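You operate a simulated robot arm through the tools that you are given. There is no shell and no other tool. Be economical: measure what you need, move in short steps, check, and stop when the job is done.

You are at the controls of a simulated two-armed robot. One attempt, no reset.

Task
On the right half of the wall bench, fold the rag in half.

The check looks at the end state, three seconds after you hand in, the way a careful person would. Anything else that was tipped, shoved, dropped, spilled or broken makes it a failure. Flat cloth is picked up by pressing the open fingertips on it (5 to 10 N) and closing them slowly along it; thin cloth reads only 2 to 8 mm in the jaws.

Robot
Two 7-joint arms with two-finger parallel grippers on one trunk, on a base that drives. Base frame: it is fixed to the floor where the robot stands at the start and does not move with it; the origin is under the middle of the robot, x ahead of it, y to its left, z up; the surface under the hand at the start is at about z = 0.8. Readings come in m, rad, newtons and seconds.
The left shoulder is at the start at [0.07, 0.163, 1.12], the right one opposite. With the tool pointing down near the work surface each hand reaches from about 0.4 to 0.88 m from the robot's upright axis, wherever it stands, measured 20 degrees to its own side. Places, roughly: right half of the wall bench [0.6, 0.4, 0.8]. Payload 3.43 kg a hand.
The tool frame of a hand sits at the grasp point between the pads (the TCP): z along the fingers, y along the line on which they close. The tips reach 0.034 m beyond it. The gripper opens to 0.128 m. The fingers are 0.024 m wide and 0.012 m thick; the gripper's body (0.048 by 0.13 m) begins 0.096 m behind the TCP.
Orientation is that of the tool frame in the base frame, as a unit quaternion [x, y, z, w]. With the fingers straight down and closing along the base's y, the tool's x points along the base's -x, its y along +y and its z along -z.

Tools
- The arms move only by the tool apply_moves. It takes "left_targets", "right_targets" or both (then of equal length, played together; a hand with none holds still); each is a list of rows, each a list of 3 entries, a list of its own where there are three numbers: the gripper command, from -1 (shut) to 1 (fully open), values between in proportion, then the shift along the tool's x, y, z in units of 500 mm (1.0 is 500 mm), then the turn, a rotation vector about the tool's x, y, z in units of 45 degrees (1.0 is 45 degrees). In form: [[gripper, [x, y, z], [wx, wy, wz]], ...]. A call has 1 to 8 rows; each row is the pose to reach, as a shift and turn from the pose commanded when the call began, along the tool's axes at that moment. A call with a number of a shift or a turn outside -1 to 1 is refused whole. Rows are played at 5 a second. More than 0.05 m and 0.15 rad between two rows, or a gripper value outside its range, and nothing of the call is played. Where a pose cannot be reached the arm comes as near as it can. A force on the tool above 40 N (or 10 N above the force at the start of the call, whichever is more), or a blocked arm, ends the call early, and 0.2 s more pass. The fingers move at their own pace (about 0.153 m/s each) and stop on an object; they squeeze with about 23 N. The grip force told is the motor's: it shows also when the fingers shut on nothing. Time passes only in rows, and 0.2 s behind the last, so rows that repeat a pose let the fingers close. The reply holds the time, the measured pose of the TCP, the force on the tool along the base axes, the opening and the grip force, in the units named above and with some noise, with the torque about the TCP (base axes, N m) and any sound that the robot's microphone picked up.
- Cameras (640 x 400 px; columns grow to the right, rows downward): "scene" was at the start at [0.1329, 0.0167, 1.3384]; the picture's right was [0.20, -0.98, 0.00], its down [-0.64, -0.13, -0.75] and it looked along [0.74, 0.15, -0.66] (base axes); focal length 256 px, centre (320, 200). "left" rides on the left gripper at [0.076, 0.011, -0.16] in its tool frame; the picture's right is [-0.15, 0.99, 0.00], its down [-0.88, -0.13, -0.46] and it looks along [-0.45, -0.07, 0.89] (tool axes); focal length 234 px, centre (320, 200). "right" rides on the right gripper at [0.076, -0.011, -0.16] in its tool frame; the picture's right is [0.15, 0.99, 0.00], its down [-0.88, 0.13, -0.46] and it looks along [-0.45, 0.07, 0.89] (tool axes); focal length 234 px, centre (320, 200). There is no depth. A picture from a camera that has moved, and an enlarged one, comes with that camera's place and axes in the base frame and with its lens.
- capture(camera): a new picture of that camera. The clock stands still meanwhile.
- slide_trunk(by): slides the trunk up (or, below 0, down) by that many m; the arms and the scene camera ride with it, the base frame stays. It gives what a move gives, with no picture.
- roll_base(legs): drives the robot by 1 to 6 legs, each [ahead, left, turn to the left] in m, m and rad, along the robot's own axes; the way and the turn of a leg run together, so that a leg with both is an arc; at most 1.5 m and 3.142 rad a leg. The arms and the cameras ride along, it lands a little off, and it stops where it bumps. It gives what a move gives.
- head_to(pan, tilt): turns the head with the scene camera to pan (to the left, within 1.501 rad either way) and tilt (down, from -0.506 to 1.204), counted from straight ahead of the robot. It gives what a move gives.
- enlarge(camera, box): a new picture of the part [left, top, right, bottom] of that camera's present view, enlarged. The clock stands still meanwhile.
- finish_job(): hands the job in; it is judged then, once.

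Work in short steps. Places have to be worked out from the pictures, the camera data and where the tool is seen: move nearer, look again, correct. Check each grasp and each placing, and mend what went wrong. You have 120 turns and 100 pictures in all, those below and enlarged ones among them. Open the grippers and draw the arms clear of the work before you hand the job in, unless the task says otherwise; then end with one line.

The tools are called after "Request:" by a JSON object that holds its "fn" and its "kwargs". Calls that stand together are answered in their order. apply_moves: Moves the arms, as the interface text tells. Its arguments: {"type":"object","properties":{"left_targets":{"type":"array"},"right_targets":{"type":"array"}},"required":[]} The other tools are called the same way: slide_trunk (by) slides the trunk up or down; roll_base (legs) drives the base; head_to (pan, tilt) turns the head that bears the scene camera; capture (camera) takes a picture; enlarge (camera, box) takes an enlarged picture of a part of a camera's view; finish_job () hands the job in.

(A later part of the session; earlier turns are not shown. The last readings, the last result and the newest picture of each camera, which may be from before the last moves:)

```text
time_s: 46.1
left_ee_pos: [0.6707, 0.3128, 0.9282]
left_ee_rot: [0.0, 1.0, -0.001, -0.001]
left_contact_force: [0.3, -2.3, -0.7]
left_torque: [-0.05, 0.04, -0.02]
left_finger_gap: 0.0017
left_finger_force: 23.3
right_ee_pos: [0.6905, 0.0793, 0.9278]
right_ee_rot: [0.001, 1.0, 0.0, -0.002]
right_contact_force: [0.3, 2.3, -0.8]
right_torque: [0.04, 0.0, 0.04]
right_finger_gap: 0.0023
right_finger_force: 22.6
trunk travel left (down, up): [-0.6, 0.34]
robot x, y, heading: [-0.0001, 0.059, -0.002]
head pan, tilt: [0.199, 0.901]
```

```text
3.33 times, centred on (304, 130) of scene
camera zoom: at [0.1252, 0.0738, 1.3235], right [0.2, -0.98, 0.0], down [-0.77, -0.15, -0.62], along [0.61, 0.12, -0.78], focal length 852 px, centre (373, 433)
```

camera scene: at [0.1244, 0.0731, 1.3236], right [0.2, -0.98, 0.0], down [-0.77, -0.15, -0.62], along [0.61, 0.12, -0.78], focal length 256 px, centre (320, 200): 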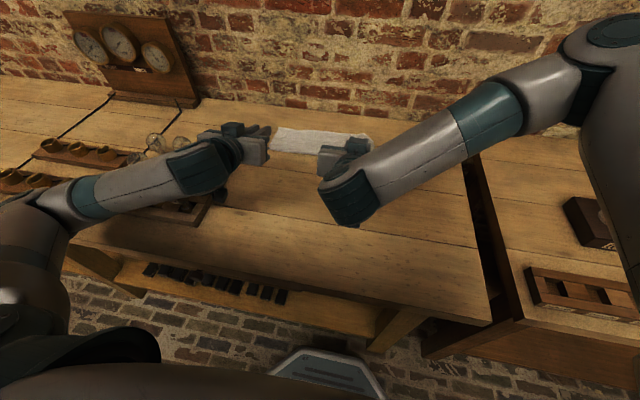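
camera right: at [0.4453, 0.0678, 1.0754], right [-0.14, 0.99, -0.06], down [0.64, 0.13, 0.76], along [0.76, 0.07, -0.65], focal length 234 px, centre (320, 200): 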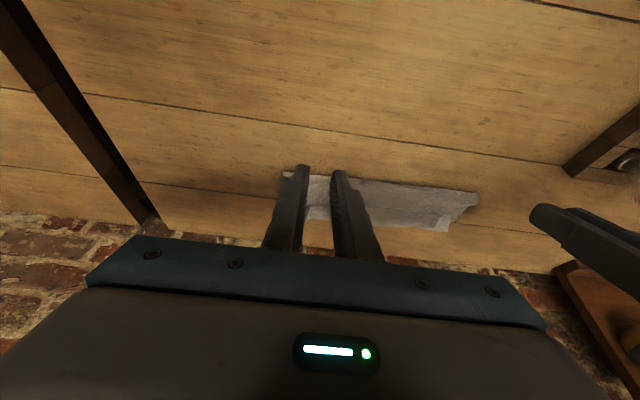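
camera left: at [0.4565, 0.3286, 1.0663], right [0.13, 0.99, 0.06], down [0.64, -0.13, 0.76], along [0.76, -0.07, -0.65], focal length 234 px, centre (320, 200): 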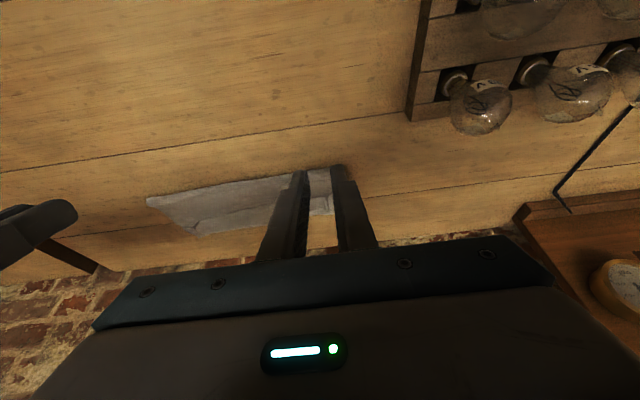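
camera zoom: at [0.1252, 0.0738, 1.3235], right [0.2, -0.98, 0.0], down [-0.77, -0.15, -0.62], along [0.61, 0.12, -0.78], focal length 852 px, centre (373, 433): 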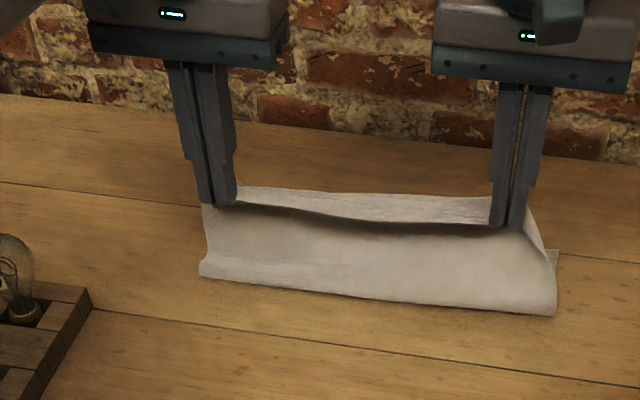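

Both edges are gripped again, single layer. I pull back and up to unroll the crease toward the robot.

Request:
{"fn": "apply_moves", "kwargs": {"left_targets": [[-1, [0.04, 0, -0.01], [0, 0, 0]], [-1, [0.08, 0, -0.015], [0, 0, 0]], [-1, [0.12, 0, -0.015], [0, 0, 0]], [-1, [0.16, 0, -0.01], [0, 0, 0]], [-1, [0.16, 0, -0.01], [0, 0, 0]]], "right_targets": [[-1, [0.04, 0, -0.01], [0, 0, 0]], [-1, [0.08, 0, -0.015], [0, 0, 0]], [-1, [0.12, 0, -0.015], [0, 0, 0]], [-1, [0.16, 0, -0.01], [0, 0, 0]], [-1, [0.16, 0, -0.01], [0, 0, 0]]]}}

Request:
{"fn": "capture", "kwargs": {"camera": "left"}}

Request:
{"fn": "capture", "kwargs": {"camera": "right"}}

Request:
{"fn": "enlarge", "kwargs": {"camera": "scene", "box": [224, 70, 384, 190]}}

```text
time_s: 47.3
left_ee_pos: [0.591, 0.3122, 0.9336]
left_ee_rot: [0.0, 1.0, 0.0, 0.0]
left_contact_force: [0.5, -1.0, 0.1]
left_torque: [-0.07, -0.01, 0.02]
left_finger_gap: 0.0022
left_finger_force: 22.9
right_ee_pos: [0.61, 0.0809, 0.9321]
right_ee_rot: [-0.001, 1.0, -0.001, -0.001]
right_contact_force: [0.1, 1.7, -0.1]
right_torque: [0.05, 0.02, -0.02]
right_finger_gap: 0.0028
right_finger_force: 22.8
trunk travel left (down, up): [-0.6, 0.34]
robot x, y, heading: [-0.0004, 0.0563, -0.0]
head pan, tilt: [0.199, 0.901]
```

```text
40 pictures are left
camera left: at [0.5134, 0.3231, 1.0935], right [0.15, 0.99, 0.0], down [0.88, -0.13, 0.46], along [0.45, -0.07, -0.89], focal length 234 px, centre (320, 200)
```

left: 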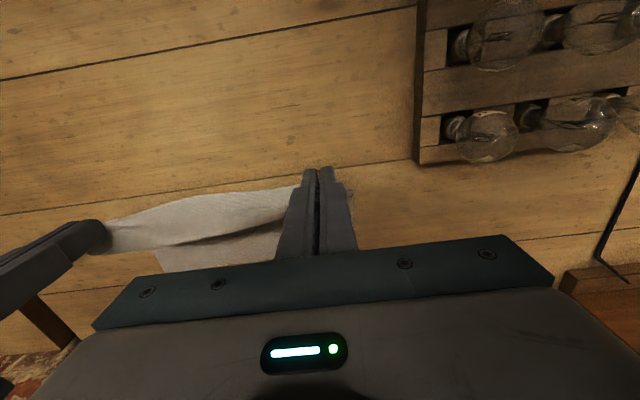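

```text
39 pictures are left
camera right: at [0.5345, 0.0686, 1.0926], right [-0.15, 0.99, 0.0], down [0.88, 0.13, 0.45], along [0.45, 0.07, -0.89], focal length 234 px, centre (320, 200)
```

right: 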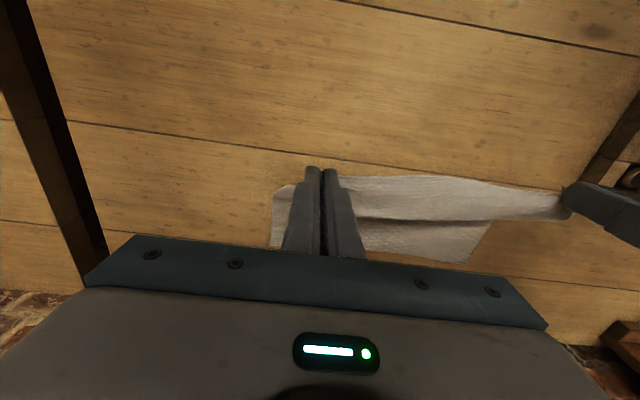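

```text
3.33 times, centred on (304, 130) of scene
camera zoom: at [0.1249, 0.0737, 1.3235], right [0.2, -0.98, 0.0], down [-0.77, -0.15, -0.62], along [0.61, 0.12, -0.78], focal length 852 px, centre (373, 433)
```

zoom: 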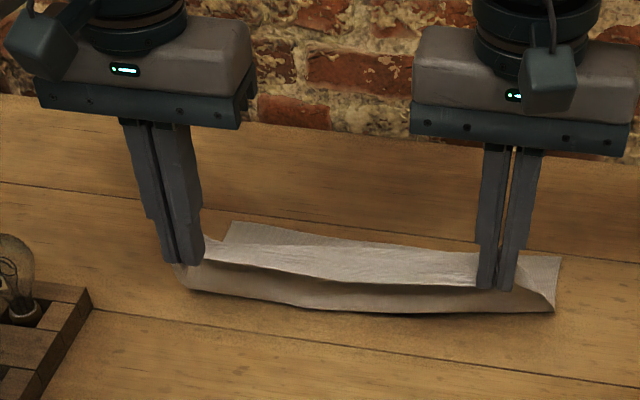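

Now the cloth is taut, with the far corners at (0.761,0.343) and (0.777,0.030). I swing it forward past vertical and release it while it leans over, so the edge can fall outward.

Request:
{"fn": "apply_moves", "kwargs": {"left_targets": [[-1, [-0.064, 0, -0.022], [0, 0, 0]], [-1, [-0.144, 0, -0.014], [0, 0, 0]], [-1, [-0.204, 0, 0.012], [0, 0, 0]], [-0.6, [-0.234, 0, 0.028], [0, 0, 0]], [-0.5, [-0.234, 0, 0.024], [0, 0, 0]], [-0.5, [-0.234, 0, -0.06], [0, 0, 0]], [-0.5, [-0.234, 0, -0.15], [0, 0, 0]], [-0.5, [-0.16, 0, -0.2], [0, 0, 0]]], "right_targets": [[-1, [-0.064, 0, -0.022], [0, 0, 0]], [-1, [-0.144, 0, -0.014], [0, 0, 0]], [-1, [-0.204, 0, 0.012], [0, 0, 0]], [-0.6, [-0.234, 0, 0.028], [0, 0, 0]], [-0.5, [-0.234, 0, 0.024], [0, 0, 0]], [-0.5, [-0.234, 0, -0.06], [0, 0, 0]], [-0.5, [-0.234, 0, -0.15], [0, 0, 0]], [-0.5, [-0.16, 0, -0.2], [0, 0, 0]]]}}

Request:
{"fn": "enlarge", "kwargs": {"camera": "scene", "box": [224, 70, 384, 190]}}

Request:
{"fn": "capture", "kwargs": {"camera": "left"}}

Request:
{"fn": "capture", "kwargs": {"camera": "right"}}

```text
time_s: 49.1
left_ee_pos: [0.668, 0.3121, 1.0354]
left_ee_rot: [0.0, 1.0, 0.0, 0.001]
left_contact_force: [-0.3, -0.5, 1.3]
left_torque: [0.0, -0.02, 0.02]
left_finger_gap: 0.0319
left_finger_force: 0.1
right_ee_pos: [0.6873, 0.0802, 1.0353]
right_ee_rot: [0.0, 1.0, 0.001, 0.0]
right_contact_force: [-0.2, 0.7, 0.3]
right_torque: [0.0, -0.06, 0.0]
right_finger_gap: 0.0322
right_finger_force: 0.0
trunk travel left (down, up): [-0.6, 0.34]
robot x, y, heading: [-0.0011, 0.06, -0.001]
head pan, tilt: [0.199, 0.901]
```

```text
3.33 times, centred on (304, 130) of scene
camera zoom: at [0.1209, 0.0735, 1.3239], right [0.2, -0.98, 0.0], down [-0.77, -0.15, -0.62], along [0.61, 0.12, -0.78], focal length 852 px, centre (373, 433)
```

zoom: 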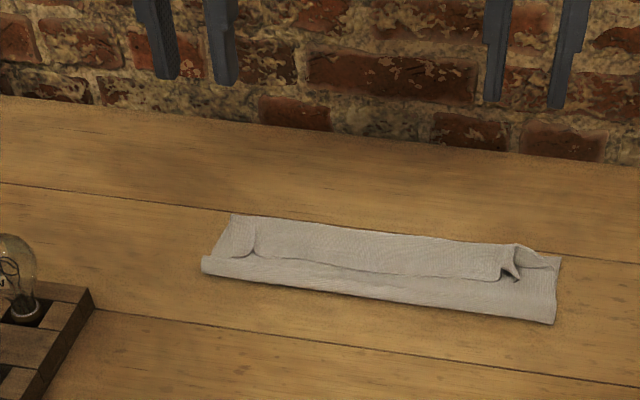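

```text
36 pictures are left
camera left: at [0.59, 0.3229, 1.1958], right [0.15, 0.99, 0.0], down [0.88, -0.13, 0.46], along [0.45, -0.07, -0.89], focal length 234 px, centre (320, 200)
```

left: 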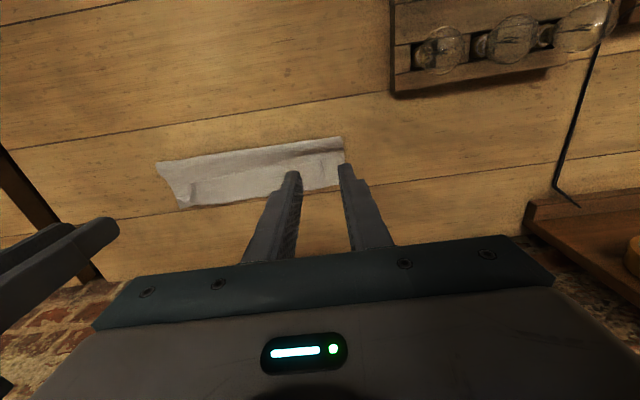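

```text
35 pictures are left
camera right: at [0.6106, 0.0683, 1.1948], right [-0.15, 0.99, 0.0], down [0.88, 0.13, 0.46], along [0.45, 0.07, -0.89], focal length 234 px, centre (320, 200)
```

right: 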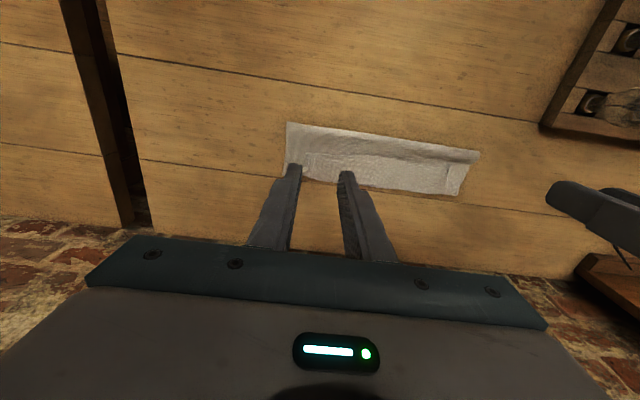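

The cloth is limp, so it just follows the hand. The right path is therefore a 45° descent from above the mid line, laying the cloth down as the hand advances. I regrip at the release spots, hovering above them first.

Request:
{"fn": "apply_moves", "kwargs": {"left_targets": [[-0.45, [-0.02, 0, 0.06], [0, 0, 0]], [-0.45, [-0.04, 0, 0.12], [0, 0, 0]], [-0.45, [-0.06, 0, 0.18], [0, 0, 0]], [-0.45, [-0.08, 0, 0.24], [0, 0, 0]], [-0.45, [-0.08, 0, 0.3], [0, 0, 0]], [-0.45, [-0.08, 0, 0.34], [0, 0, 0]], [-0.45, [-0.08, 0, 0.34], [0, 0, 0]]], "right_targets": [[-0.45, [-0.02, 0, 0.06], [0, 0, 0]], [-0.45, [-0.04, 0, 0.12], [0, 0, 0]], [-0.45, [-0.06, 0, 0.18], [0, 0, 0]], [-0.45, [-0.07, 0, 0.24], [0, 0, 0]], [-0.45, [-0.07, 0, 0.3], [0, 0, 0]], [-0.45, [-0.07, 0, 0.34], [0, 0, 0]], [-0.45, [-0.07, 0, 0.34], [0, 0, 0]]]}}

Request:
{"fn": "enlarge", "kwargs": {"camera": "left", "box": [200, 80, 440, 230]}}

Request:
{"fn": "enlarge", "kwargs": {"camera": "right", "box": [200, 80, 440, 230]}}

```text
time_s: 50.7
left_ee_pos: [0.7098, 0.3129, 0.8647]
left_ee_rot: [0.0, 1.0, 0.0, 0.0]
left_contact_force: [-0.2, 0.4, -0.2]
left_torque: [0.0, -0.04, 0.02]
left_finger_gap: 0.0354
left_finger_force: 0.0
right_ee_pos: [0.7252, 0.0792, 0.8631]
right_ee_rot: [0.001, 1.0, -0.001, 0.0]
right_contact_force: [0.5, -0.3, -0.1]
right_torque: [0.02, -0.02, 0.02]
right_finger_gap: 0.0352
right_finger_force: 0.0
trunk travel left (down, up): [-0.6, 0.34]
robot x, y, heading: [0.0002, 0.0589, 0.003]
head pan, tilt: [0.199, 0.901]
```

```text
2.67 times, centred on (320, 155) of left
camera zoom: at [0.6325, 0.3239, 1.024], right [0.15, 0.99, 0.0], down [0.88, -0.13, 0.46], along [0.45, -0.07, -0.89], focal length 624 px, centre (320, 320)
```

zoom: 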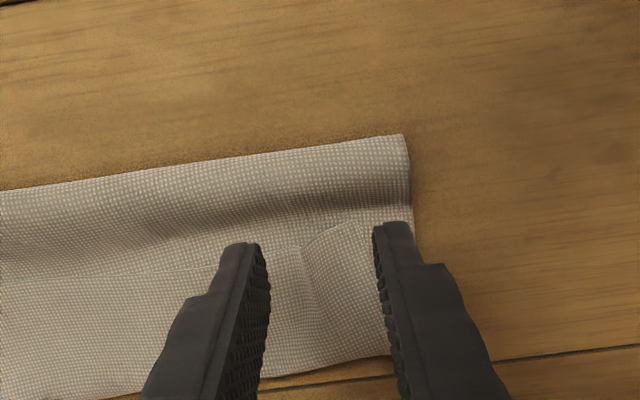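

```text
2.67 times, centred on (320, 155) of right
camera zoom: at [0.6491, 0.0679, 1.023], right [-0.15, 0.99, 0.0], down [0.88, 0.13, 0.46], along [0.45, 0.07, -0.89], focal length 624 px, centre (320, 320)
```

zoom: 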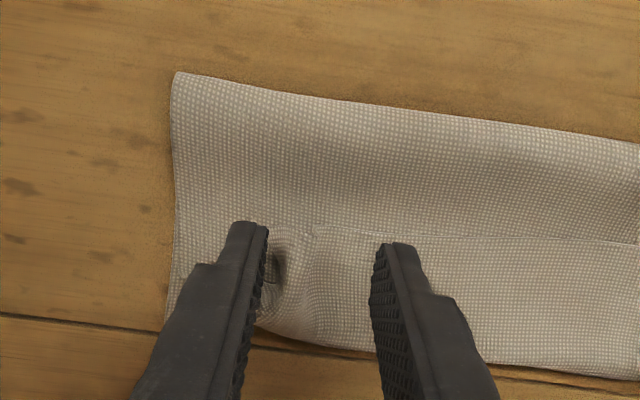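

The pinch ridges are between the fingers again. I descend and close.

Request:
{"fn": "apply_moves", "kwargs": {"left_targets": [[-0.45, [0, 0, 0.03], [0, 0, 0]], [-0.45, [0, 0, 0.0545], [0, 0, 0]], [-0.55, [0, 0, 0.0545], [0, 0, 0]], [-0.65, [0, 0, 0.0545], [0, 0, 0]], [-0.75, [0, 0, 0.0545], [0, 0, 0]], [-0.85, [0, 0, 0.0545], [0, 0, 0]], [-1, [0, 0, 0.0545], [0, 0, 0]], [-1, [0, 0, 0.0545], [0, 0, 0]]], "right_targets": [[-0.45, [0, 0, 0.03], [0, 0, 0]], [-0.45, [0, 0, 0.051], [0, 0, 0]], [-0.55, [0, 0, 0.051], [0, 0, 0]], [-0.65, [0, 0, 0.051], [0, 0, 0]], [-0.75, [0, 0, 0.051], [0, 0, 0]], [-0.85, [0, 0, 0.051], [0, 0, 0]], [-1, [0, 0, 0.051], [0, 0, 0]], [-1, [0, 0, 0.051], [0, 0, 0]]]}}

```text
time_s: 52.5
left_ee_pos: [0.7101, 0.3122, 0.8358]
left_ee_rot: [0.001, 1.0, 0.0, 0.0]
left_contact_force: [0.6, -2.4, 2.5]
left_torque: [-0.12, -0.03, -0.02]
left_finger_gap: 0.0032
left_finger_force: 22.6
right_ee_pos: [0.7253, 0.0805, 0.8371]
right_ee_rot: [0.0, 1.0, 0.0, 0.0]
right_contact_force: [0.2, 2.3, 1.0]
right_torque: [0.06, -0.02, -0.01]
right_finger_gap: 0.0025
right_finger_force: 22.6
trunk travel left (down, up): [-0.6, 0.34]
robot x, y, heading: [-0.001, 0.0582, 0.0]
head pan, tilt: [0.199, 0.901]
```

Both are gripped. I lift, pull back taut to reset the crease, then hang the cloth vertically above the mid line.

Request:
{"fn": "apply_moves", "kwargs": {"left_targets": [[-1, [0.02, 0, -0.068], [0, 0, 0]], [-1, [0.07, 0, -0.138], [0, 0, 0]], [-1, [0.14, 0, -0.188], [0, 0, 0]], [-1, [0.22, 0, -0.198], [0, 0, 0]], [-1, [0.24, 0, -0.19], [0, 0, 0]], [-1, [0.24, 0, -0.19], [0, 0, 0]], [-1, [0.2, 0, -0.212], [0, 0, 0]], [-1, [0.154, 0, -0.218], [0, 0, 0]]], "right_targets": [[-1, [0.02, 0, -0.068], [0, 0, 0]], [-1, [0.07, 0, -0.138], [0, 0, 0]], [-1, [0.14, 0, -0.188], [0, 0, 0]], [-1, [0.22, 0, -0.198], [0, 0, 0]], [-1, [0.24, 0, -0.19], [0, 0, 0]], [-1, [0.24, 0, -0.19], [0, 0, 0]], [-1, [0.2, 0, -0.212], [0, 0, 0]], [-1, [0.152, 0, -0.218], [0, 0, 0]]]}}

Request:
{"fn": "enlarge", "kwargs": {"camera": "scene", "box": [224, 70, 384, 190]}}

Request:
{"fn": "capture", "kwargs": {"camera": "right"}}

```text
time_s: 54.3
left_ee_pos: [0.6337, 0.313, 0.9454]
left_ee_rot: [-0.001, 1.0, -0.001, -0.001]
left_contact_force: [0.7, -1.8, 0.1]
left_torque: [-0.04, -0.03, -0.03]
left_finger_gap: 0.0031
left_finger_force: 23.3
right_ee_pos: [0.6499, 0.0786, 0.9444]
right_ee_rot: [-0.001, 1.0, 0.001, -0.001]
right_contact_force: [0.7, 2.2, -0.1]
right_torque: [0.08, 0.04, 0.02]
right_finger_gap: 0.0025
right_finger_force: 22.6
trunk travel left (down, up): [-0.6, 0.34]
robot x, y, heading: [-0.001, 0.0594, 0.001]
head pan, tilt: [0.199, 0.901]
```

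```text
3.33 times, centred on (304, 130) of scene
camera zoom: at [0.1255, 0.0738, 1.3234], right [0.2, -0.98, 0.0], down [-0.77, -0.15, -0.62], along [0.61, 0.12, -0.78], focal length 852 px, centre (373, 433)
```

zoom: 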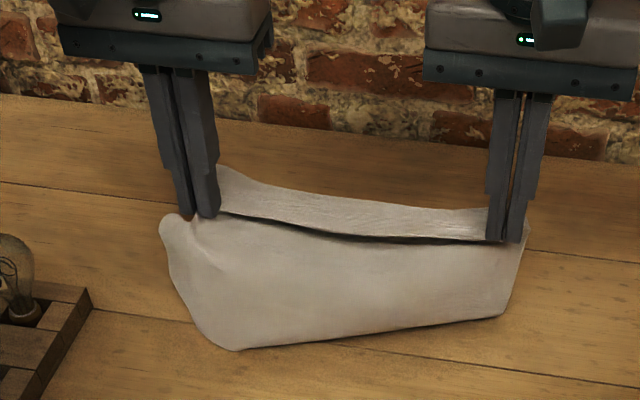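

```text
31 pictures are left
camera right: at [0.574, 0.0679, 1.1055], right [-0.15, 0.99, 0.0], down [0.88, 0.13, 0.45], along [0.45, 0.07, -0.89], focal length 234 px, centre (320, 200)
```

right: 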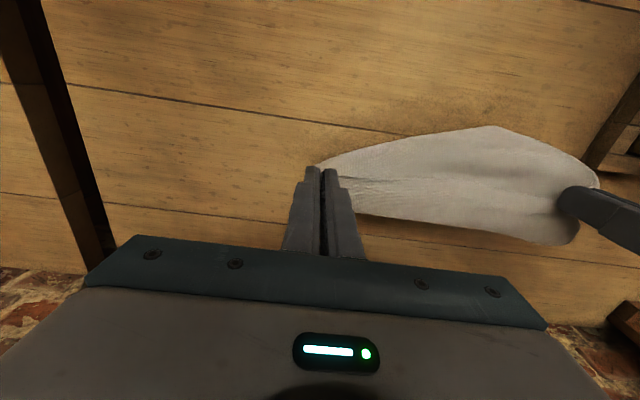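

The left pinch caught two layers: the far-left corner lifted too. I lower both hands toward the robot side, open the left only, raise it and look.

Request:
{"fn": "apply_moves", "kwargs": {"left_targets": [[-1, [0.03, 0, 0.04], [0, 0, 0]], [-1, [0.06, 0, 0.09], [0, 0, 0]], [-1, [0.06, 0, 0.15], [0, 0, 0]], [-1, [0.06, 0, 0.19], [0, 0, 0]], [-0.6, [0.06, 0, 0.19], [0, 0, 0]], [-0.4, [0.06, 0, 0.19], [0, 0, 0]], [-0.4, [0.06, 0, 0.1], [0, 0, 0]], [-0.4, [0.06, 0, 0.01], [0, 0, 0]]], "right_targets": [[-1, [0.05, 0, 0.03], [0, 0, 0]], [-1, [0.1, 0, 0.07], [0, 0, 0]], [-1, [0.14, 0, 0.11], [0, 0, 0]], [-1, [0.17, 0, 0.15], [0, 0, 0]], [-1, [0.19, 0, 0.18], [0, 0, 0]], [-1, [0.19, 0, 0.18], [0, 0, 0]], [-1, [0.19, 0, 0.18], [0, 0, 0]], [-1, [0.19, 0, 0.18], [0, 0, 0]]]}}

Request:
{"fn": "capture", "kwargs": {"camera": "left"}}

Request:
{"fn": "enlarge", "kwargs": {"camera": "scene", "box": [224, 70, 384, 190]}}

```text
time_s: 56.1
left_ee_pos: [0.6041, 0.3133, 0.941]
left_ee_rot: [-0.001, 1.0, 0.0, 0.0]
left_contact_force: [-0.7, 0.1, -0.1]
left_torque: [0.0, -0.01, 0.01]
left_finger_gap: 0.0384
left_finger_force: 0.0
right_ee_pos: [0.5531, 0.0798, 0.8552]
right_ee_rot: [0.0, 1.0, 0.0, 0.001]
right_contact_force: [-0.5, 0.1, 0.2]
right_torque: [0.0, -0.04, 0.01]
right_finger_gap: 0.0026
right_finger_force: 22.9
trunk travel left (down, up): [-0.6, 0.34]
robot x, y, heading: [0.0004, 0.0634, 0.0]
head pan, tilt: [0.199, 0.901]
```

```text
30 pictures are left
camera left: at [0.526, 0.3242, 1.1006], right [0.15, 0.99, 0.0], down [0.88, -0.13, 0.46], along [0.45, -0.07, -0.89], focal length 234 px, centre (320, 200)
```

left: 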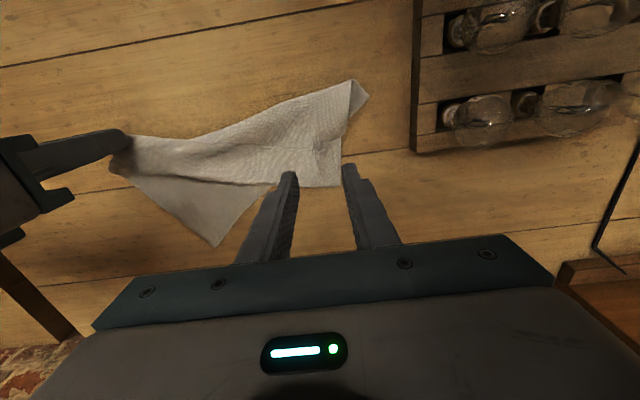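

```text
3.33 times, centred on (304, 130) of scene
camera zoom: at [0.1235, 0.0735, 1.3236], right [0.2, -0.98, 0.0], down [-0.77, -0.15, -0.62], along [0.61, 0.12, -0.78], focal length 852 px, centre (373, 433)
```

zoom: 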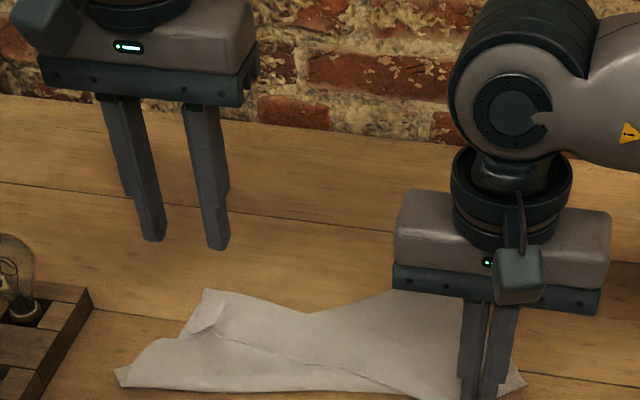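

Interesting: on the left end the near corner now lies on the far corner, so that side is already folded. I look at the right side before bringing C onto B.

Request:
{"fn": "capture", "kwargs": {"camera": "right"}}

Request:
{"fn": "enlarge", "kwargs": {"camera": "scene", "box": [240, 130, 400, 230]}}

```text
28 pictures are left
camera right: at [0.4773, 0.0674, 1.0168], right [-0.15, 0.99, 0.0], down [0.88, 0.13, 0.46], along [0.45, 0.07, -0.89], focal length 234 px, centre (320, 200)
```

right: 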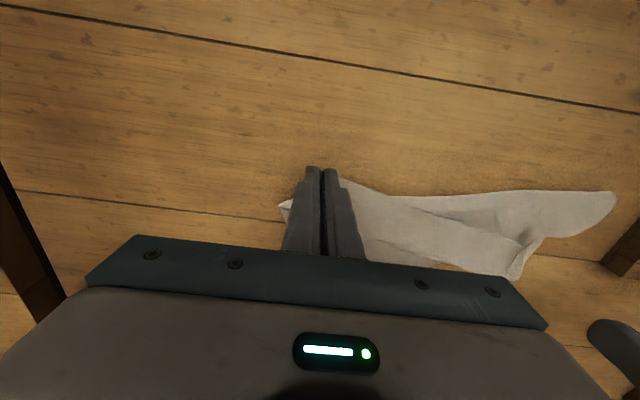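

```text
4.00 times, centred on (320, 180) of scene
camera zoom: at [0.1235, 0.0735, 1.3236], right [0.2, -0.98, 0.0], down [-0.77, -0.15, -0.62], along [0.61, 0.12, -0.78], focal length 1022 px, centre (320, 280)
```

zoom: 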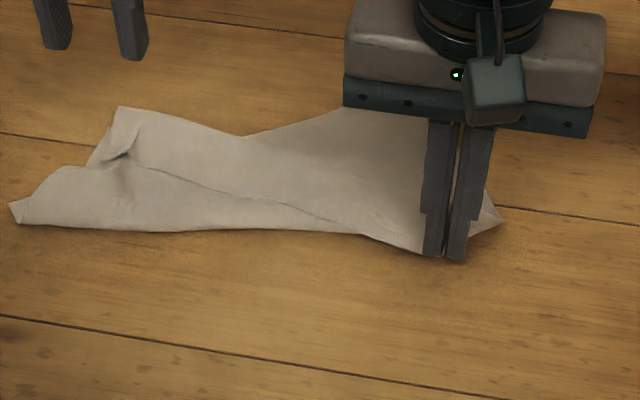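

It's too skewed to finish from here, so I'll flatten it again. I regrip D with the left at the same spot but higher (z≈0.839), to take only the top layer.

Request:
{"fn": "apply_moves", "kwargs": {"left_targets": [[-0.4, [0, 0, 0.08], [0, 0, 0]], [-0.4, [0, 0, 0.16], [0, 0, 0]], [-0.4, [0, 0, 0.203], [0, 0, 0]], [-0.55, [0, 0, 0.203], [0, 0, 0]], [-0.7, [0, 0, 0.203], [0, 0, 0]], [-0.85, [0, 0, 0.203], [0, 0, 0]], [-1, [0, 0, 0.203], [0, 0, 0]], [-1, [0, 0, 0.203], [0, 0, 0]]]}}

Request:
{"fn": "apply_moves", "kwargs": {"left_targets": [[-1, [0, 0, -0.04], [0, 0, 0]], [-1, [0.03, 0, -0.08], [0, 0, 0]], [-1, [0.03, 0, -0.08], [0, 0, 0]]]}}

Request:
{"fn": "enlarge", "kwargs": {"camera": "scene", "box": [240, 130, 400, 230]}}

```text
time_s: 57.9
left_ee_pos: [0.6039, 0.3119, 0.8378]
left_ee_rot: [-0.001, 1.0, 0.0, 0.0]
left_contact_force: [-0.5, -0.7, 0.6]
left_torque: [-0.01, -0.01, -0.02]
left_finger_gap: 0.0027
left_finger_force: 23.2
right_ee_pos: [0.5537, 0.0798, 0.8559]
right_ee_rot: [0.0, 1.0, 0.0, 0.0]
right_contact_force: [1.2, 1.0, -0.5]
right_torque: [0.06, -0.01, -0.01]
right_finger_gap: 0.0024
right_finger_force: 23.0
trunk travel left (down, up): [-0.6, 0.34]
robot x, y, heading: [0.004, 0.0606, 0.005]
head pan, tilt: [0.199, 0.901]
```

```text
time_s: 58.7
left_ee_pos: [0.59, 0.3119, 0.8804]
left_ee_rot: [0.0, 1.0, 0.0, 0.0]
left_contact_force: [-0.4, 0.0, -1.1]
left_torque: [0.0, 0.01, 0.03]
left_finger_gap: 0.0028
left_finger_force: 22.9
right_ee_pos: [0.553, 0.0791, 0.8559]
right_ee_rot: [0.0, 1.0, 0.0, 0.0]
right_contact_force: [0.6, -0.7, 0.2]
right_torque: [0.01, -0.01, 0.0]
right_finger_gap: 0.0023
right_finger_force: 23.1
trunk travel left (down, up): [-0.6, 0.34]
robot x, y, heading: [0.0009, 0.0577, -0.001]
head pan, tilt: [0.199, 0.901]
```

```text
4.00 times, centred on (320, 180) of scene
camera zoom: at [0.1248, 0.0737, 1.3236], right [0.2, -0.98, 0.0], down [-0.77, -0.15, -0.62], along [0.61, 0.12, -0.78], focal length 1022 px, centre (320, 280)
```

zoom: 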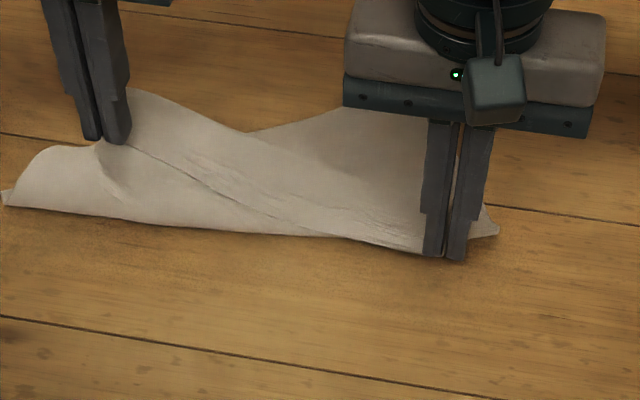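

I pull both hands toward the robot to lay the near edge out, then look again.

Request:
{"fn": "apply_moves", "kwargs": {"left_targets": [[-1, [0.03, 0, -0.03], [0, 0, 0]], [-1, [0.07, 0, -0.03], [0, 0, 0]], [-1, [0.11, 0, 0], [0, 0, 0]], [-1, [0.15, 0, 0.03], [0, 0, 0]], [-1, [0.17, 0, 0.06], [0, 0, 0]], [-1, [0.17, 0, 0.06], [0, 0, 0]]], "right_targets": [[-1, [0.01, 0, 0], [0, 0, 0]], [-1, [0.03, 0, 0], [0, 0, 0]], [-1, [0.05, 0, 0], [0, 0, 0]], [-1, [0.06, 0, 0.01], [0, 0, 0]], [-1, [0.07, 0, 0.015], [0, 0, 0]], [-1, [0.07, 0, 0.015], [0, 0, 0]]]}}

Request:
{"fn": "enlarge", "kwargs": {"camera": "scene", "box": [240, 130, 400, 230]}}

Request:
{"fn": "capture", "kwargs": {"camera": "left"}}

```text
time_s: 60.1
left_ee_pos: [0.5026, 0.3119, 0.8482]
left_ee_rot: [0.0, 1.0, 0.0, 0.0]
left_contact_force: [0.3, 0.6, -0.4]
left_torque: [0.01, 0.0, -0.01]
left_finger_gap: 0.0028
left_finger_force: 22.8
right_ee_pos: [0.5188, 0.0805, 0.8494]
right_ee_rot: [0.001, 1.0, 0.0, 0.001]
right_contact_force: [-1.1, 0.0, 0.2]
right_torque: [0.02, 0.01, 0.01]
right_finger_gap: 0.0024
right_finger_force: 23.0
trunk travel left (down, up): [-0.6, 0.34]
robot x, y, heading: [0.0043, 0.0622, -0.001]
head pan, tilt: [0.199, 0.901]
```

```text
4.00 times, centred on (320, 180) of scene
camera zoom: at [0.1244, 0.0736, 1.3236], right [0.2, -0.98, 0.0], down [-0.77, -0.15, -0.62], along [0.61, 0.12, -0.78], focal length 1022 px, centre (320, 280)
```

zoom: 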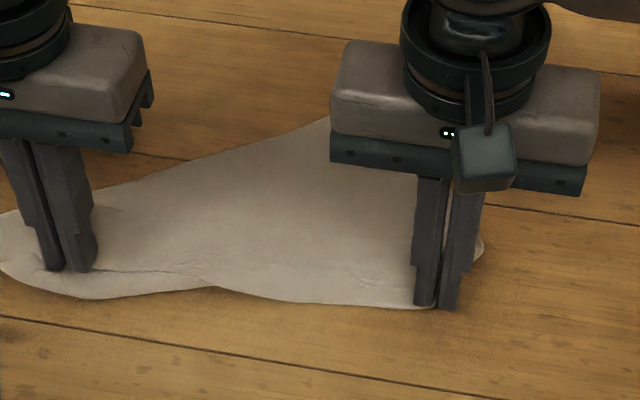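

```text
24 pictures are left
camera left: at [0.4258, 0.3226, 1.0087], right [0.15, 0.99, 0.0], down [0.88, -0.13, 0.46], along [0.45, -0.07, -0.89], focal length 234 px, centre (320, 200)
```

left: 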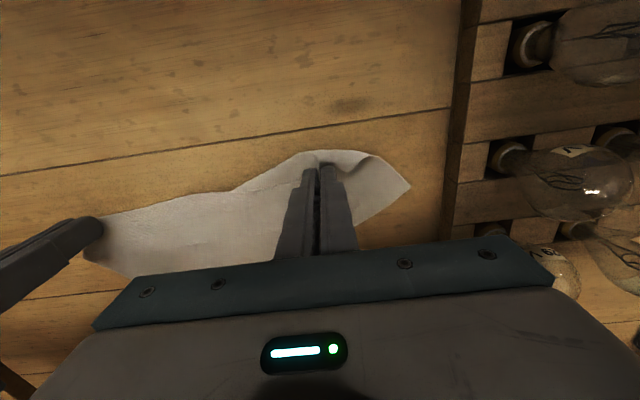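

The left pinch still holds a mixed bundle. I release both, raise the hands well clear and look at the whole rag.

Request:
{"fn": "apply_moves", "kwargs": {"left_targets": [[-1, [0, 0, 0.012], [0, 0, 0]], [-0.5, [0, 0, 0.012], [0, 0, 0]], [-0.3, [0, 0, 0.012], [0, 0, 0]], [-0.3, [0, 0, -0.07], [0, 0, 0]], [-0.3, [0, 0, -0.16], [0, 0, 0]], [-0.3, [-0.04, 0, -0.24], [0, 0, 0]], [-0.3, [-0.12, 0, -0.28], [0, 0, 0]], [-0.3, [-0.2, 0, -0.32], [0, 0, 0]]], "right_targets": [[-1, [0, 0, 0.015], [0, 0, 0]], [-0.5, [0, 0, 0.015], [0, 0, 0]], [-0.3, [0, 0, 0.015], [0, 0, 0]], [-0.3, [0, 0, -0.07], [0, 0, 0]], [-0.3, [0, 0, -0.16], [0, 0, 0]], [-0.3, [-0.04, 0, -0.24], [0, 0, 0]], [-0.3, [-0.12, -0.04, -0.28], [0, 0, 0]], [-0.3, [-0.2, -0.1, -0.32], [0, 0, 0]]]}}

Request:
{"fn": "enlarge", "kwargs": {"camera": "scene", "box": [212, 80, 412, 230]}}

```text
refused: row 8 steps farther than a row can; nothing moved
```

```text
2.67 times, centred on (312, 155) of scene
camera zoom: at [0.1244, 0.0736, 1.3236], right [0.2, -0.98, 0.0], down [-0.77, -0.15, -0.62], along [0.61, 0.12, -0.78], focal length 681 px, centre (341, 320)
```

zoom: 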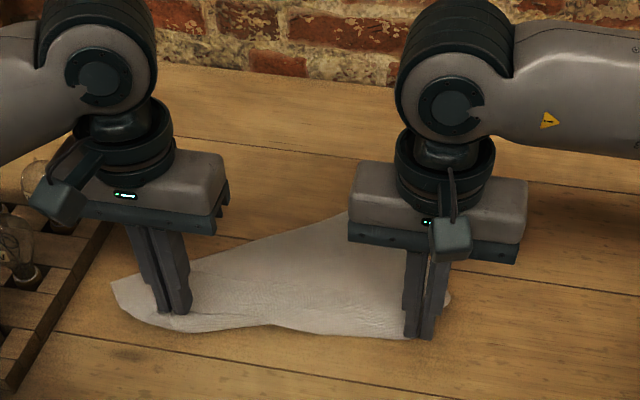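

That call was refused because one row stepped too far. I repeat it with shorter steps.

Request:
{"fn": "apply_moves", "kwargs": {"left_targets": [[-1, [0, 0, 0.012], [0, 0, 0]], [-0.5, [0, 0, 0.012], [0, 0, 0]], [-0.3, [0, 0, 0.012], [0, 0, 0]], [-0.3, [0, 0, -0.07], [0, 0, 0]], [-0.3, [0, 0, -0.16], [0, 0, 0]], [-0.3, [-0.04, 0, -0.23], [0, 0, 0]], [-0.3, [-0.11, 0, -0.26], [0, 0, 0]], [-0.3, [-0.18, 0, -0.29], [0, 0, 0]]], "right_targets": [[-1, [0, 0, 0.015], [0, 0, 0]], [-0.5, [0, 0, 0.015], [0, 0, 0]], [-0.3, [0, 0, 0.015], [0, 0, 0]], [-0.3, [0, 0, -0.07], [0, 0, 0]], [-0.3, [0, 0, -0.16], [0, 0, 0]], [-0.3, [-0.04, 0, -0.23], [0, 0, 0]], [-0.3, [-0.1, -0.03, -0.26], [0, 0, 0]], [-0.3, [-0.16, -0.07, -0.29], [0, 0, 0]]]}}

Request:
{"fn": "enlarge", "kwargs": {"camera": "scene", "box": [212, 80, 412, 230]}}

```text
time_s: 61.9
left_ee_pos: [0.5943, 0.3121, 0.9954]
left_ee_rot: [0.001, 1.0, 0.0, -0.001]
left_contact_force: [0.0, 0.1, -0.1]
left_torque: [0.0, 0.02, 0.03]
left_finger_gap: 0.0447
left_finger_force: 0.1
right_ee_pos: [0.601, 0.043, 0.9934]
right_ee_rot: [0.0, 1.0, 0.0, -0.001]
right_contact_force: [-0.1, -0.3, 0.1]
right_torque: [-0.01, 0.02, -0.03]
right_finger_gap: 0.0449
right_finger_force: 0.2
trunk travel left (down, up): [-0.6, 0.34]
robot x, y, heading: [-0.0031, 0.0598, 0.005]
head pan, tilt: [0.199, 0.901]
```

```text
2.67 times, centred on (312, 155) of scene
camera zoom: at [0.1249, 0.0727, 1.3235], right [0.2, -0.98, 0.0], down [-0.77, -0.15, -0.62], along [0.61, 0.12, -0.78], focal length 681 px, centre (341, 320)
```

zoom: 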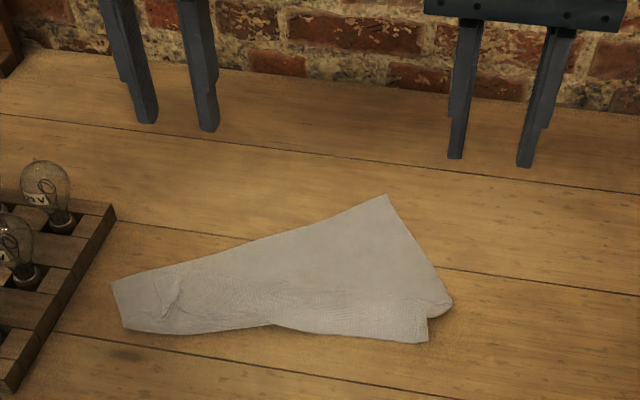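

Now it's clear: far edge A(0.537,0.394)–B(0.726,0.136) is straight, D lies near A, and C is at (0.524,0.066). So bringing C onto B nearly completes the fold. I regrip C with the right hand.

Request:
{"fn": "apply_moves", "kwargs": {"right_targets": [[-0.45, [0.04, 0.02, 0.05], [0, 0, 0]], [-0.45, [0.08, 0.04, 0.1], [0, 0, 0]], [-0.45, [0.12, 0.06, 0.15], [0, 0, 0]], [-0.45, [0.164, 0.077, 0.2], [0, 0, 0]], [-0.45, [0.164, 0.077, 0.25], [0, 0, 0]], [-0.45, [0.164, 0.077, 0.3], [0, 0, 0]], [-0.45, [0.164, 0.077, 0.314], [0, 0, 0]], [-0.45, [0.164, 0.077, 0.314], [0, 0, 0]]]}}

Request:
{"fn": "enlarge", "kwargs": {"camera": "right", "box": [200, 100, 440, 250]}}

```text
time_s: 63.7
left_ee_pos: [0.5927, 0.3126, 0.9948]
left_ee_rot: [0.0, 1.0, 0.0, 0.001]
left_contact_force: [0.1, 1.4, -1.1]
left_torque: [0.02, -0.02, 0.02]
left_finger_gap: 0.0449
left_finger_force: 0.0
right_ee_pos: [0.5152, 0.0829, 0.8362]
right_ee_rot: [-0.001, 1.0, 0.0, 0.001]
right_contact_force: [-0.5, 0.4, 0.2]
right_torque: [0.0, -0.02, -0.03]
right_finger_gap: 0.0351
right_finger_force: 0.0
trunk travel left (down, up): [-0.6, 0.34]
robot x, y, heading: [-0.0043, 0.056, 0.003]
head pan, tilt: [0.199, 0.901]
```

```text
2.67 times, centred on (320, 175) of right
camera zoom: at [0.4414, 0.0713, 0.9966], right [-0.15, 0.99, 0.0], down [0.88, 0.13, 0.46], along [0.45, 0.07, -0.89], focal length 624 px, centre (320, 267)
```

zoom: 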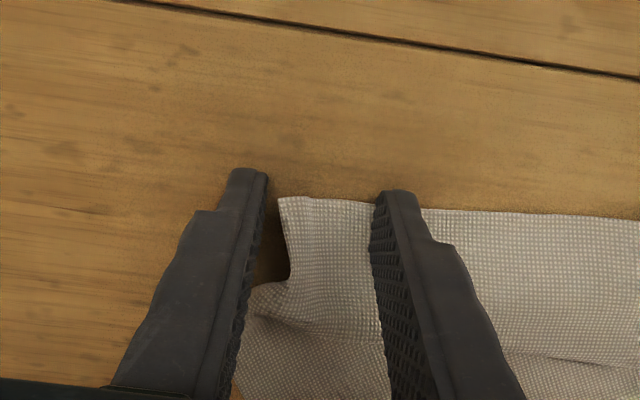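

Corner C is just inside the right finger. I shift 14 mm left so both tips sit on cloth, then press lightly.

Request:
{"fn": "apply_moves", "kwargs": {"right_targets": [[-0.45, [0, 0, -0.016], [0, 0, 0]], [-0.45, [0, 0.028, -0.016], [0, 0, 0]], [-0.45, [0, 0.028, 0], [0, 0, 0]], [-0.45, [0, 0.028, 0.003], [0, 0, 0]], [-0.45, [0, 0.028, 0.003], [0, 0, 0]]]}}

```text
time_s: 64.9
left_ee_pos: [0.5927, 0.3119, 0.9945]
left_ee_rot: [0.0, 1.0, 0.0, 0.0]
left_contact_force: [0.4, 0.6, 0.9]
left_torque: [0.02, -0.01, -0.01]
left_finger_gap: 0.0448
left_finger_force: 0.0
right_ee_pos: [0.5158, 0.0975, 0.8367]
right_ee_rot: [0.001, 1.0, 0.001, 0.001]
right_contact_force: [1.1, 0.3, 7.1]
right_torque: [-0.08, -0.09, 0.04]
right_finger_gap: 0.0347
right_finger_force: 0.1
trunk travel left (down, up): [-0.6, 0.34]
robot x, y, heading: [-0.0006, 0.0627, 0.001]
head pan, tilt: [0.199, 0.901]
```

It presses at 7 N. I close slowly on C.

Request:
{"fn": "apply_moves", "kwargs": {"right_targets": [[-0.53, [0, 0, 0], [0, 0, 0]], [-0.61, [0, 0, 0], [0, 0, 0]], [-0.69, [0, 0, 0], [0, 0, 0]], [-0.77, [0, 0, 0], [0, 0, 0]], [-0.85, [0, 0, 0], [0, 0, 0]], [-0.93, [0, 0, 0], [0, 0, 0]], [-1, [0, 0, 0], [0, 0, 0]], [-1, [0, 0, 0], [0, 0, 0]]]}}

Request:
{"fn": "apply_moves", "kwargs": {"right_targets": [[-1, [-0.044, 0.014, -0.06], [0, 0, 0]], [-1, [-0.092, 0.029, -0.12], [0, 0, 0]], [-1, [-0.147, 0.047, -0.18], [0, 0, 0]], [-1, [-0.202, 0.064, -0.18], [0, 0, 0]], [-1, [-0.258, 0.082, -0.13], [0, 0, 0]], [-1, [-0.313, 0.1, -0.07], [0, 0, 0]], [-1, [-0.368, 0.117, -0.016], [0, 0, 0]], [-1, [-0.368, 0.117, -0.016], [0, 0, 0]]]}}

Request:
{"fn": "enlarge", "kwargs": {"camera": "scene", "box": [212, 80, 412, 230]}}

Request:
{"fn": "capture", "kwargs": {"camera": "right"}}

```text
time_s: 66.7
left_ee_pos: [0.5921, 0.3124, 0.9953]
left_ee_rot: [0.0, 1.0, -0.001, 0.0]
left_contact_force: [-0.7, 0.3, 0.5]
left_torque: [0.03, -0.03, 0.02]
left_finger_gap: 0.0448
left_finger_force: 0.1
right_ee_pos: [0.5163, 0.0957, 0.8361]
right_ee_rot: [0.001, 1.0, -0.001, 0.0]
right_contact_force: [-0.4, -1.1, 10.5]
right_torque: [-0.08, -0.04, 0.03]
right_finger_gap: 0.0038
right_finger_force: 22.7
trunk travel left (down, up): [-0.6, 0.34]
robot x, y, heading: [-0.0003, 0.0576, 0.001]
head pan, tilt: [0.199, 0.901]
```

```text
time_s: 68.5
left_ee_pos: [0.5925, 0.311, 0.9955]
left_ee_rot: [0.001, 1.0, 0.001, 0.0]
left_contact_force: [-0.6, -0.4, 0.0]
left_torque: [-0.01, -0.02, 0.0]
left_finger_gap: 0.0449
left_finger_force: 0.1
right_ee_pos: [0.7012, 0.1534, 0.8441]
right_ee_rot: [0.0, 1.0, 0.0, 0.0]
right_contact_force: [0.1, -0.3, 0.7]
right_torque: [0.01, -0.05, -0.02]
right_finger_gap: 0.0036
right_finger_force: 23.2
trunk travel left (down, up): [-0.6, 0.34]
robot x, y, heading: [0.0002, 0.0589, 0.0]
head pan, tilt: [0.199, 0.901]
```

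```text
2.67 times, centred on (312, 155) of scene
camera zoom: at [0.1238, 0.0731, 1.3237], right [0.2, -0.98, 0.0], down [-0.77, -0.15, -0.62], along [0.61, 0.12, -0.78], focal length 681 px, centre (341, 320)
```

zoom: 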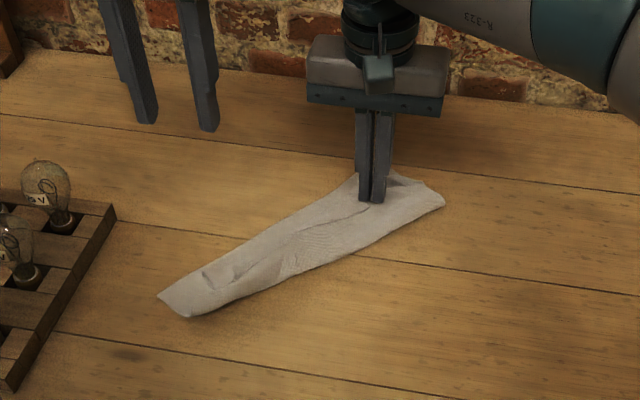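

```text
19 pictures are left
camera right: at [0.6253, 0.1429, 1.0036], right [-0.15, 0.99, 0.0], down [0.88, 0.13, 0.46], along [0.45, 0.07, -0.89], focal length 234 px, centre (320, 200)
```

right: 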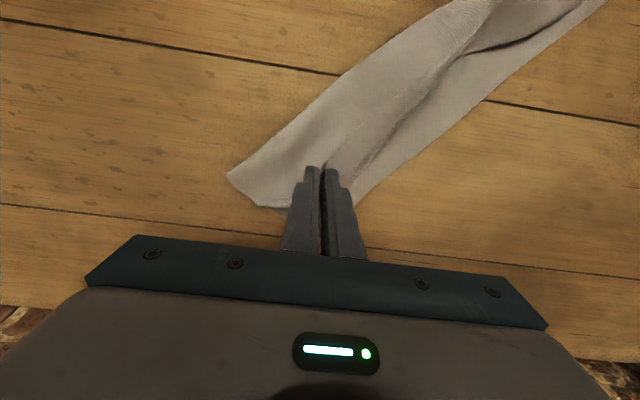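

The rag is light and slides. Better plan: hold edge C–D with both hands, lift it until the rag hangs flat, then lower it laying the first half forward and the second half back over it. I need D in the left hand, so I look at the left end.

Request:
{"fn": "enlarge", "kwargs": {"camera": "left", "box": [120, 60, 400, 235]}}

```text
2.29 times, centred on (260, 148) of left
camera zoom: at [0.5156, 0.323, 1.1551], right [0.15, 0.99, 0.0], down [0.88, -0.13, 0.46], along [0.45, -0.07, -0.89], focal length 535 px, centre (457, 320)
```

zoom: 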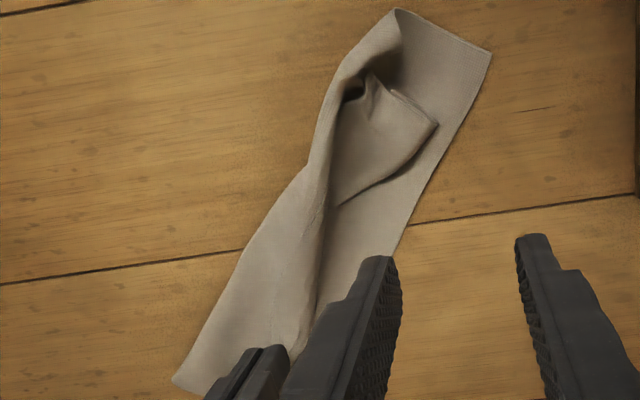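

I can see it all now: D's flap tip is at ≈(0.556,0.303), lying on top. I bring the left hand over the tip and lower to just above contact.

Request:
{"fn": "apply_moves", "kwargs": {"left_targets": [[-0.5, [0.03, -0.03, 0.04], [0, 0, 0]], [-0.52, [0.079, -0.066, 0.09], [0, 0, 0]], [-0.52, [0.079, -0.066, 0.16], [0, 0, 0]], [-0.52, [0.079, -0.066, 0.22], [0, 0, 0]], [-0.52, [0.079, -0.066, 0.28], [0, 0, 0]], [-0.52, [0.079, -0.066, 0.309], [0, 0, 0]], [-0.52, [0.079, -0.066, 0.309], [0, 0, 0]]]}}

Request:
{"fn": "enlarge", "kwargs": {"camera": "left", "box": [200, 80, 440, 230]}}

```text
time_s: 70.1
left_ee_pos: [0.5547, 0.2793, 0.8407]
left_ee_rot: [0.0, 1.0, 0.0, 0.0]
left_contact_force: [-0.1, 0.1, -0.4]
left_torque: [-0.05, -0.01, 0.01]
left_finger_gap: 0.0306
left_finger_force: 0.0
right_ee_pos: [0.701, 0.1551, 0.8438]
right_ee_rot: [0.0, 1.0, 0.0, 0.0]
right_contact_force: [-0.1, -0.4, 0.2]
right_torque: [0.02, 0.01, -0.02]
right_finger_gap: 0.0036
right_finger_force: 23.0
trunk travel left (down, up): [-0.6, 0.34]
robot x, y, heading: [0.0014, 0.0577, -0.001]
head pan, tilt: [0.199, 0.901]
```

```text
2.67 times, centred on (320, 155) of left
camera zoom: at [0.4762, 0.2904, 1.0004], right [0.15, 0.99, 0.0], down [0.88, -0.13, 0.46], along [0.45, -0.07, -0.89], focal length 624 px, centre (320, 320)
```

zoom: 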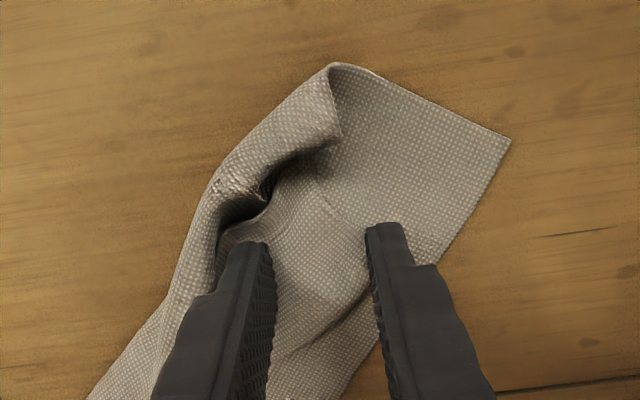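

The flap lies between the fingers, with D's tip under the outer one. I lower 2 mm more and close slowly.

Request:
{"fn": "apply_moves", "kwargs": {"left_targets": [[-0.52, [0, 0, 0.0025], [0, 0, 0]], [-0.52, [0, 0, 0.005], [0, 0, 0]], [-0.6, [0, 0, 0.005], [0, 0, 0]], [-0.68, [0, 0, 0.005], [0, 0, 0]], [-0.76, [0, 0, 0.005], [0, 0, 0]], [-0.86, [0, 0, 0.005], [0, 0, 0]], [-1, [0, 0, 0.005], [0, 0, 0]], [-1, [0, 0, 0.005], [0, 0, 0]]]}}

```text
time_s: 71.9
left_ee_pos: [0.553, 0.2776, 0.8396]
left_ee_rot: [0.001, 1.0, 0.0, 0.0]
left_contact_force: [-0.9, -0.8, 3.1]
left_torque: [-0.05, -0.01, 0.0]
left_finger_gap: 0.0033
left_finger_force: 23.4
right_ee_pos: [0.6998, 0.1542, 0.8439]
right_ee_rot: [-0.001, 1.0, 0.0, 0.0]
right_contact_force: [0.0, 0.6, 0.7]
right_torque: [0.02, -0.01, 0.0]
right_finger_gap: 0.0039
right_finger_force: 23.6
trunk travel left (down, up): [-0.6, 0.34]
robot x, y, heading: [0.0008, 0.0585, 0.002]
head pan, tilt: [0.199, 0.901]
```

The left holds cloth (3.3 mm). I lift both hands high and spread them so the rag hangs from edge C–D.

Request:
{"fn": "apply_moves", "kwargs": {"left_targets": [[-1, [-0.01, 0.005, -0.06], [0, 0, 0]], [-1, [-0.03, 0.01, -0.13], [0, 0, 0]], [-1, [-0.05, 0.02, -0.2], [0, 0, 0]], [-1, [-0.08, 0.03, -0.27], [0, 0, 0]], [-1, [-0.11, 0.045, -0.34], [0, 0, 0]], [-1, [-0.14, 0.06, -0.41], [0, 0, 0]], [-1, [-0.165, 0.07, -0.48], [0, 0, 0]], [-1, [-0.174, 0.074, -0.52], [0, 0, 0]]], "right_targets": [[-1, [0.005, -0.01, -0.06], [0, 0, 0]], [-1, [0.02, -0.03, -0.13], [0, 0, 0]], [-1, [0.04, -0.05, -0.2], [0, 0, 0]], [-1, [0.06, -0.075, -0.27], [0, 0, 0]], [-1, [0.08, -0.1, -0.34], [0, 0, 0]], [-1, [0.1, -0.125, -0.41], [0, 0, 0]], [-1, [0.115, -0.145, -0.475], [0, 0, 0]], [-1, [0.12, -0.152, -0.512], [0, 0, 0]]]}}

Request:
{"fn": "enlarge", "kwargs": {"camera": "scene", "box": [200, 40, 424, 190]}}

```text
time_s: 73.7
left_ee_pos: [0.6405, 0.3156, 1.0981]
left_ee_rot: [0.0, 1.0, -0.001, 0.0]
left_contact_force: [0.7, -11.7, 0.3]
left_torque: [-0.42, -0.05, -0.06]
left_finger_gap: 0.0031
left_finger_force: 22.8
right_ee_pos: [0.6392, 0.0807, 1.1005]
right_ee_rot: [0.0, 1.0, 0.001, 0.0]
right_contact_force: [0.0, 11.9, 0.3]
right_torque: [0.45, 0.0, 0.09]
right_finger_gap: 0.0038
right_finger_force: 23.0
trunk travel left (down, up): [-0.6, 0.34]
robot x, y, heading: [0.0002, 0.0623, -0.0]
head pan, tilt: [0.199, 0.901]
```

```text
2.67 times, centred on (312, 115) of scene
camera zoom: at [0.1238, 0.0738, 1.3236], right [0.2, -0.98, 0.0], down [-0.77, -0.15, -0.62], along [0.61, 0.12, -0.78], focal length 681 px, centre (341, 427)
```

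zoom: 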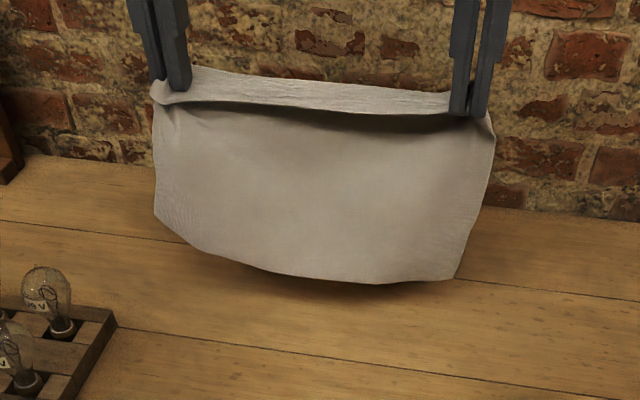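

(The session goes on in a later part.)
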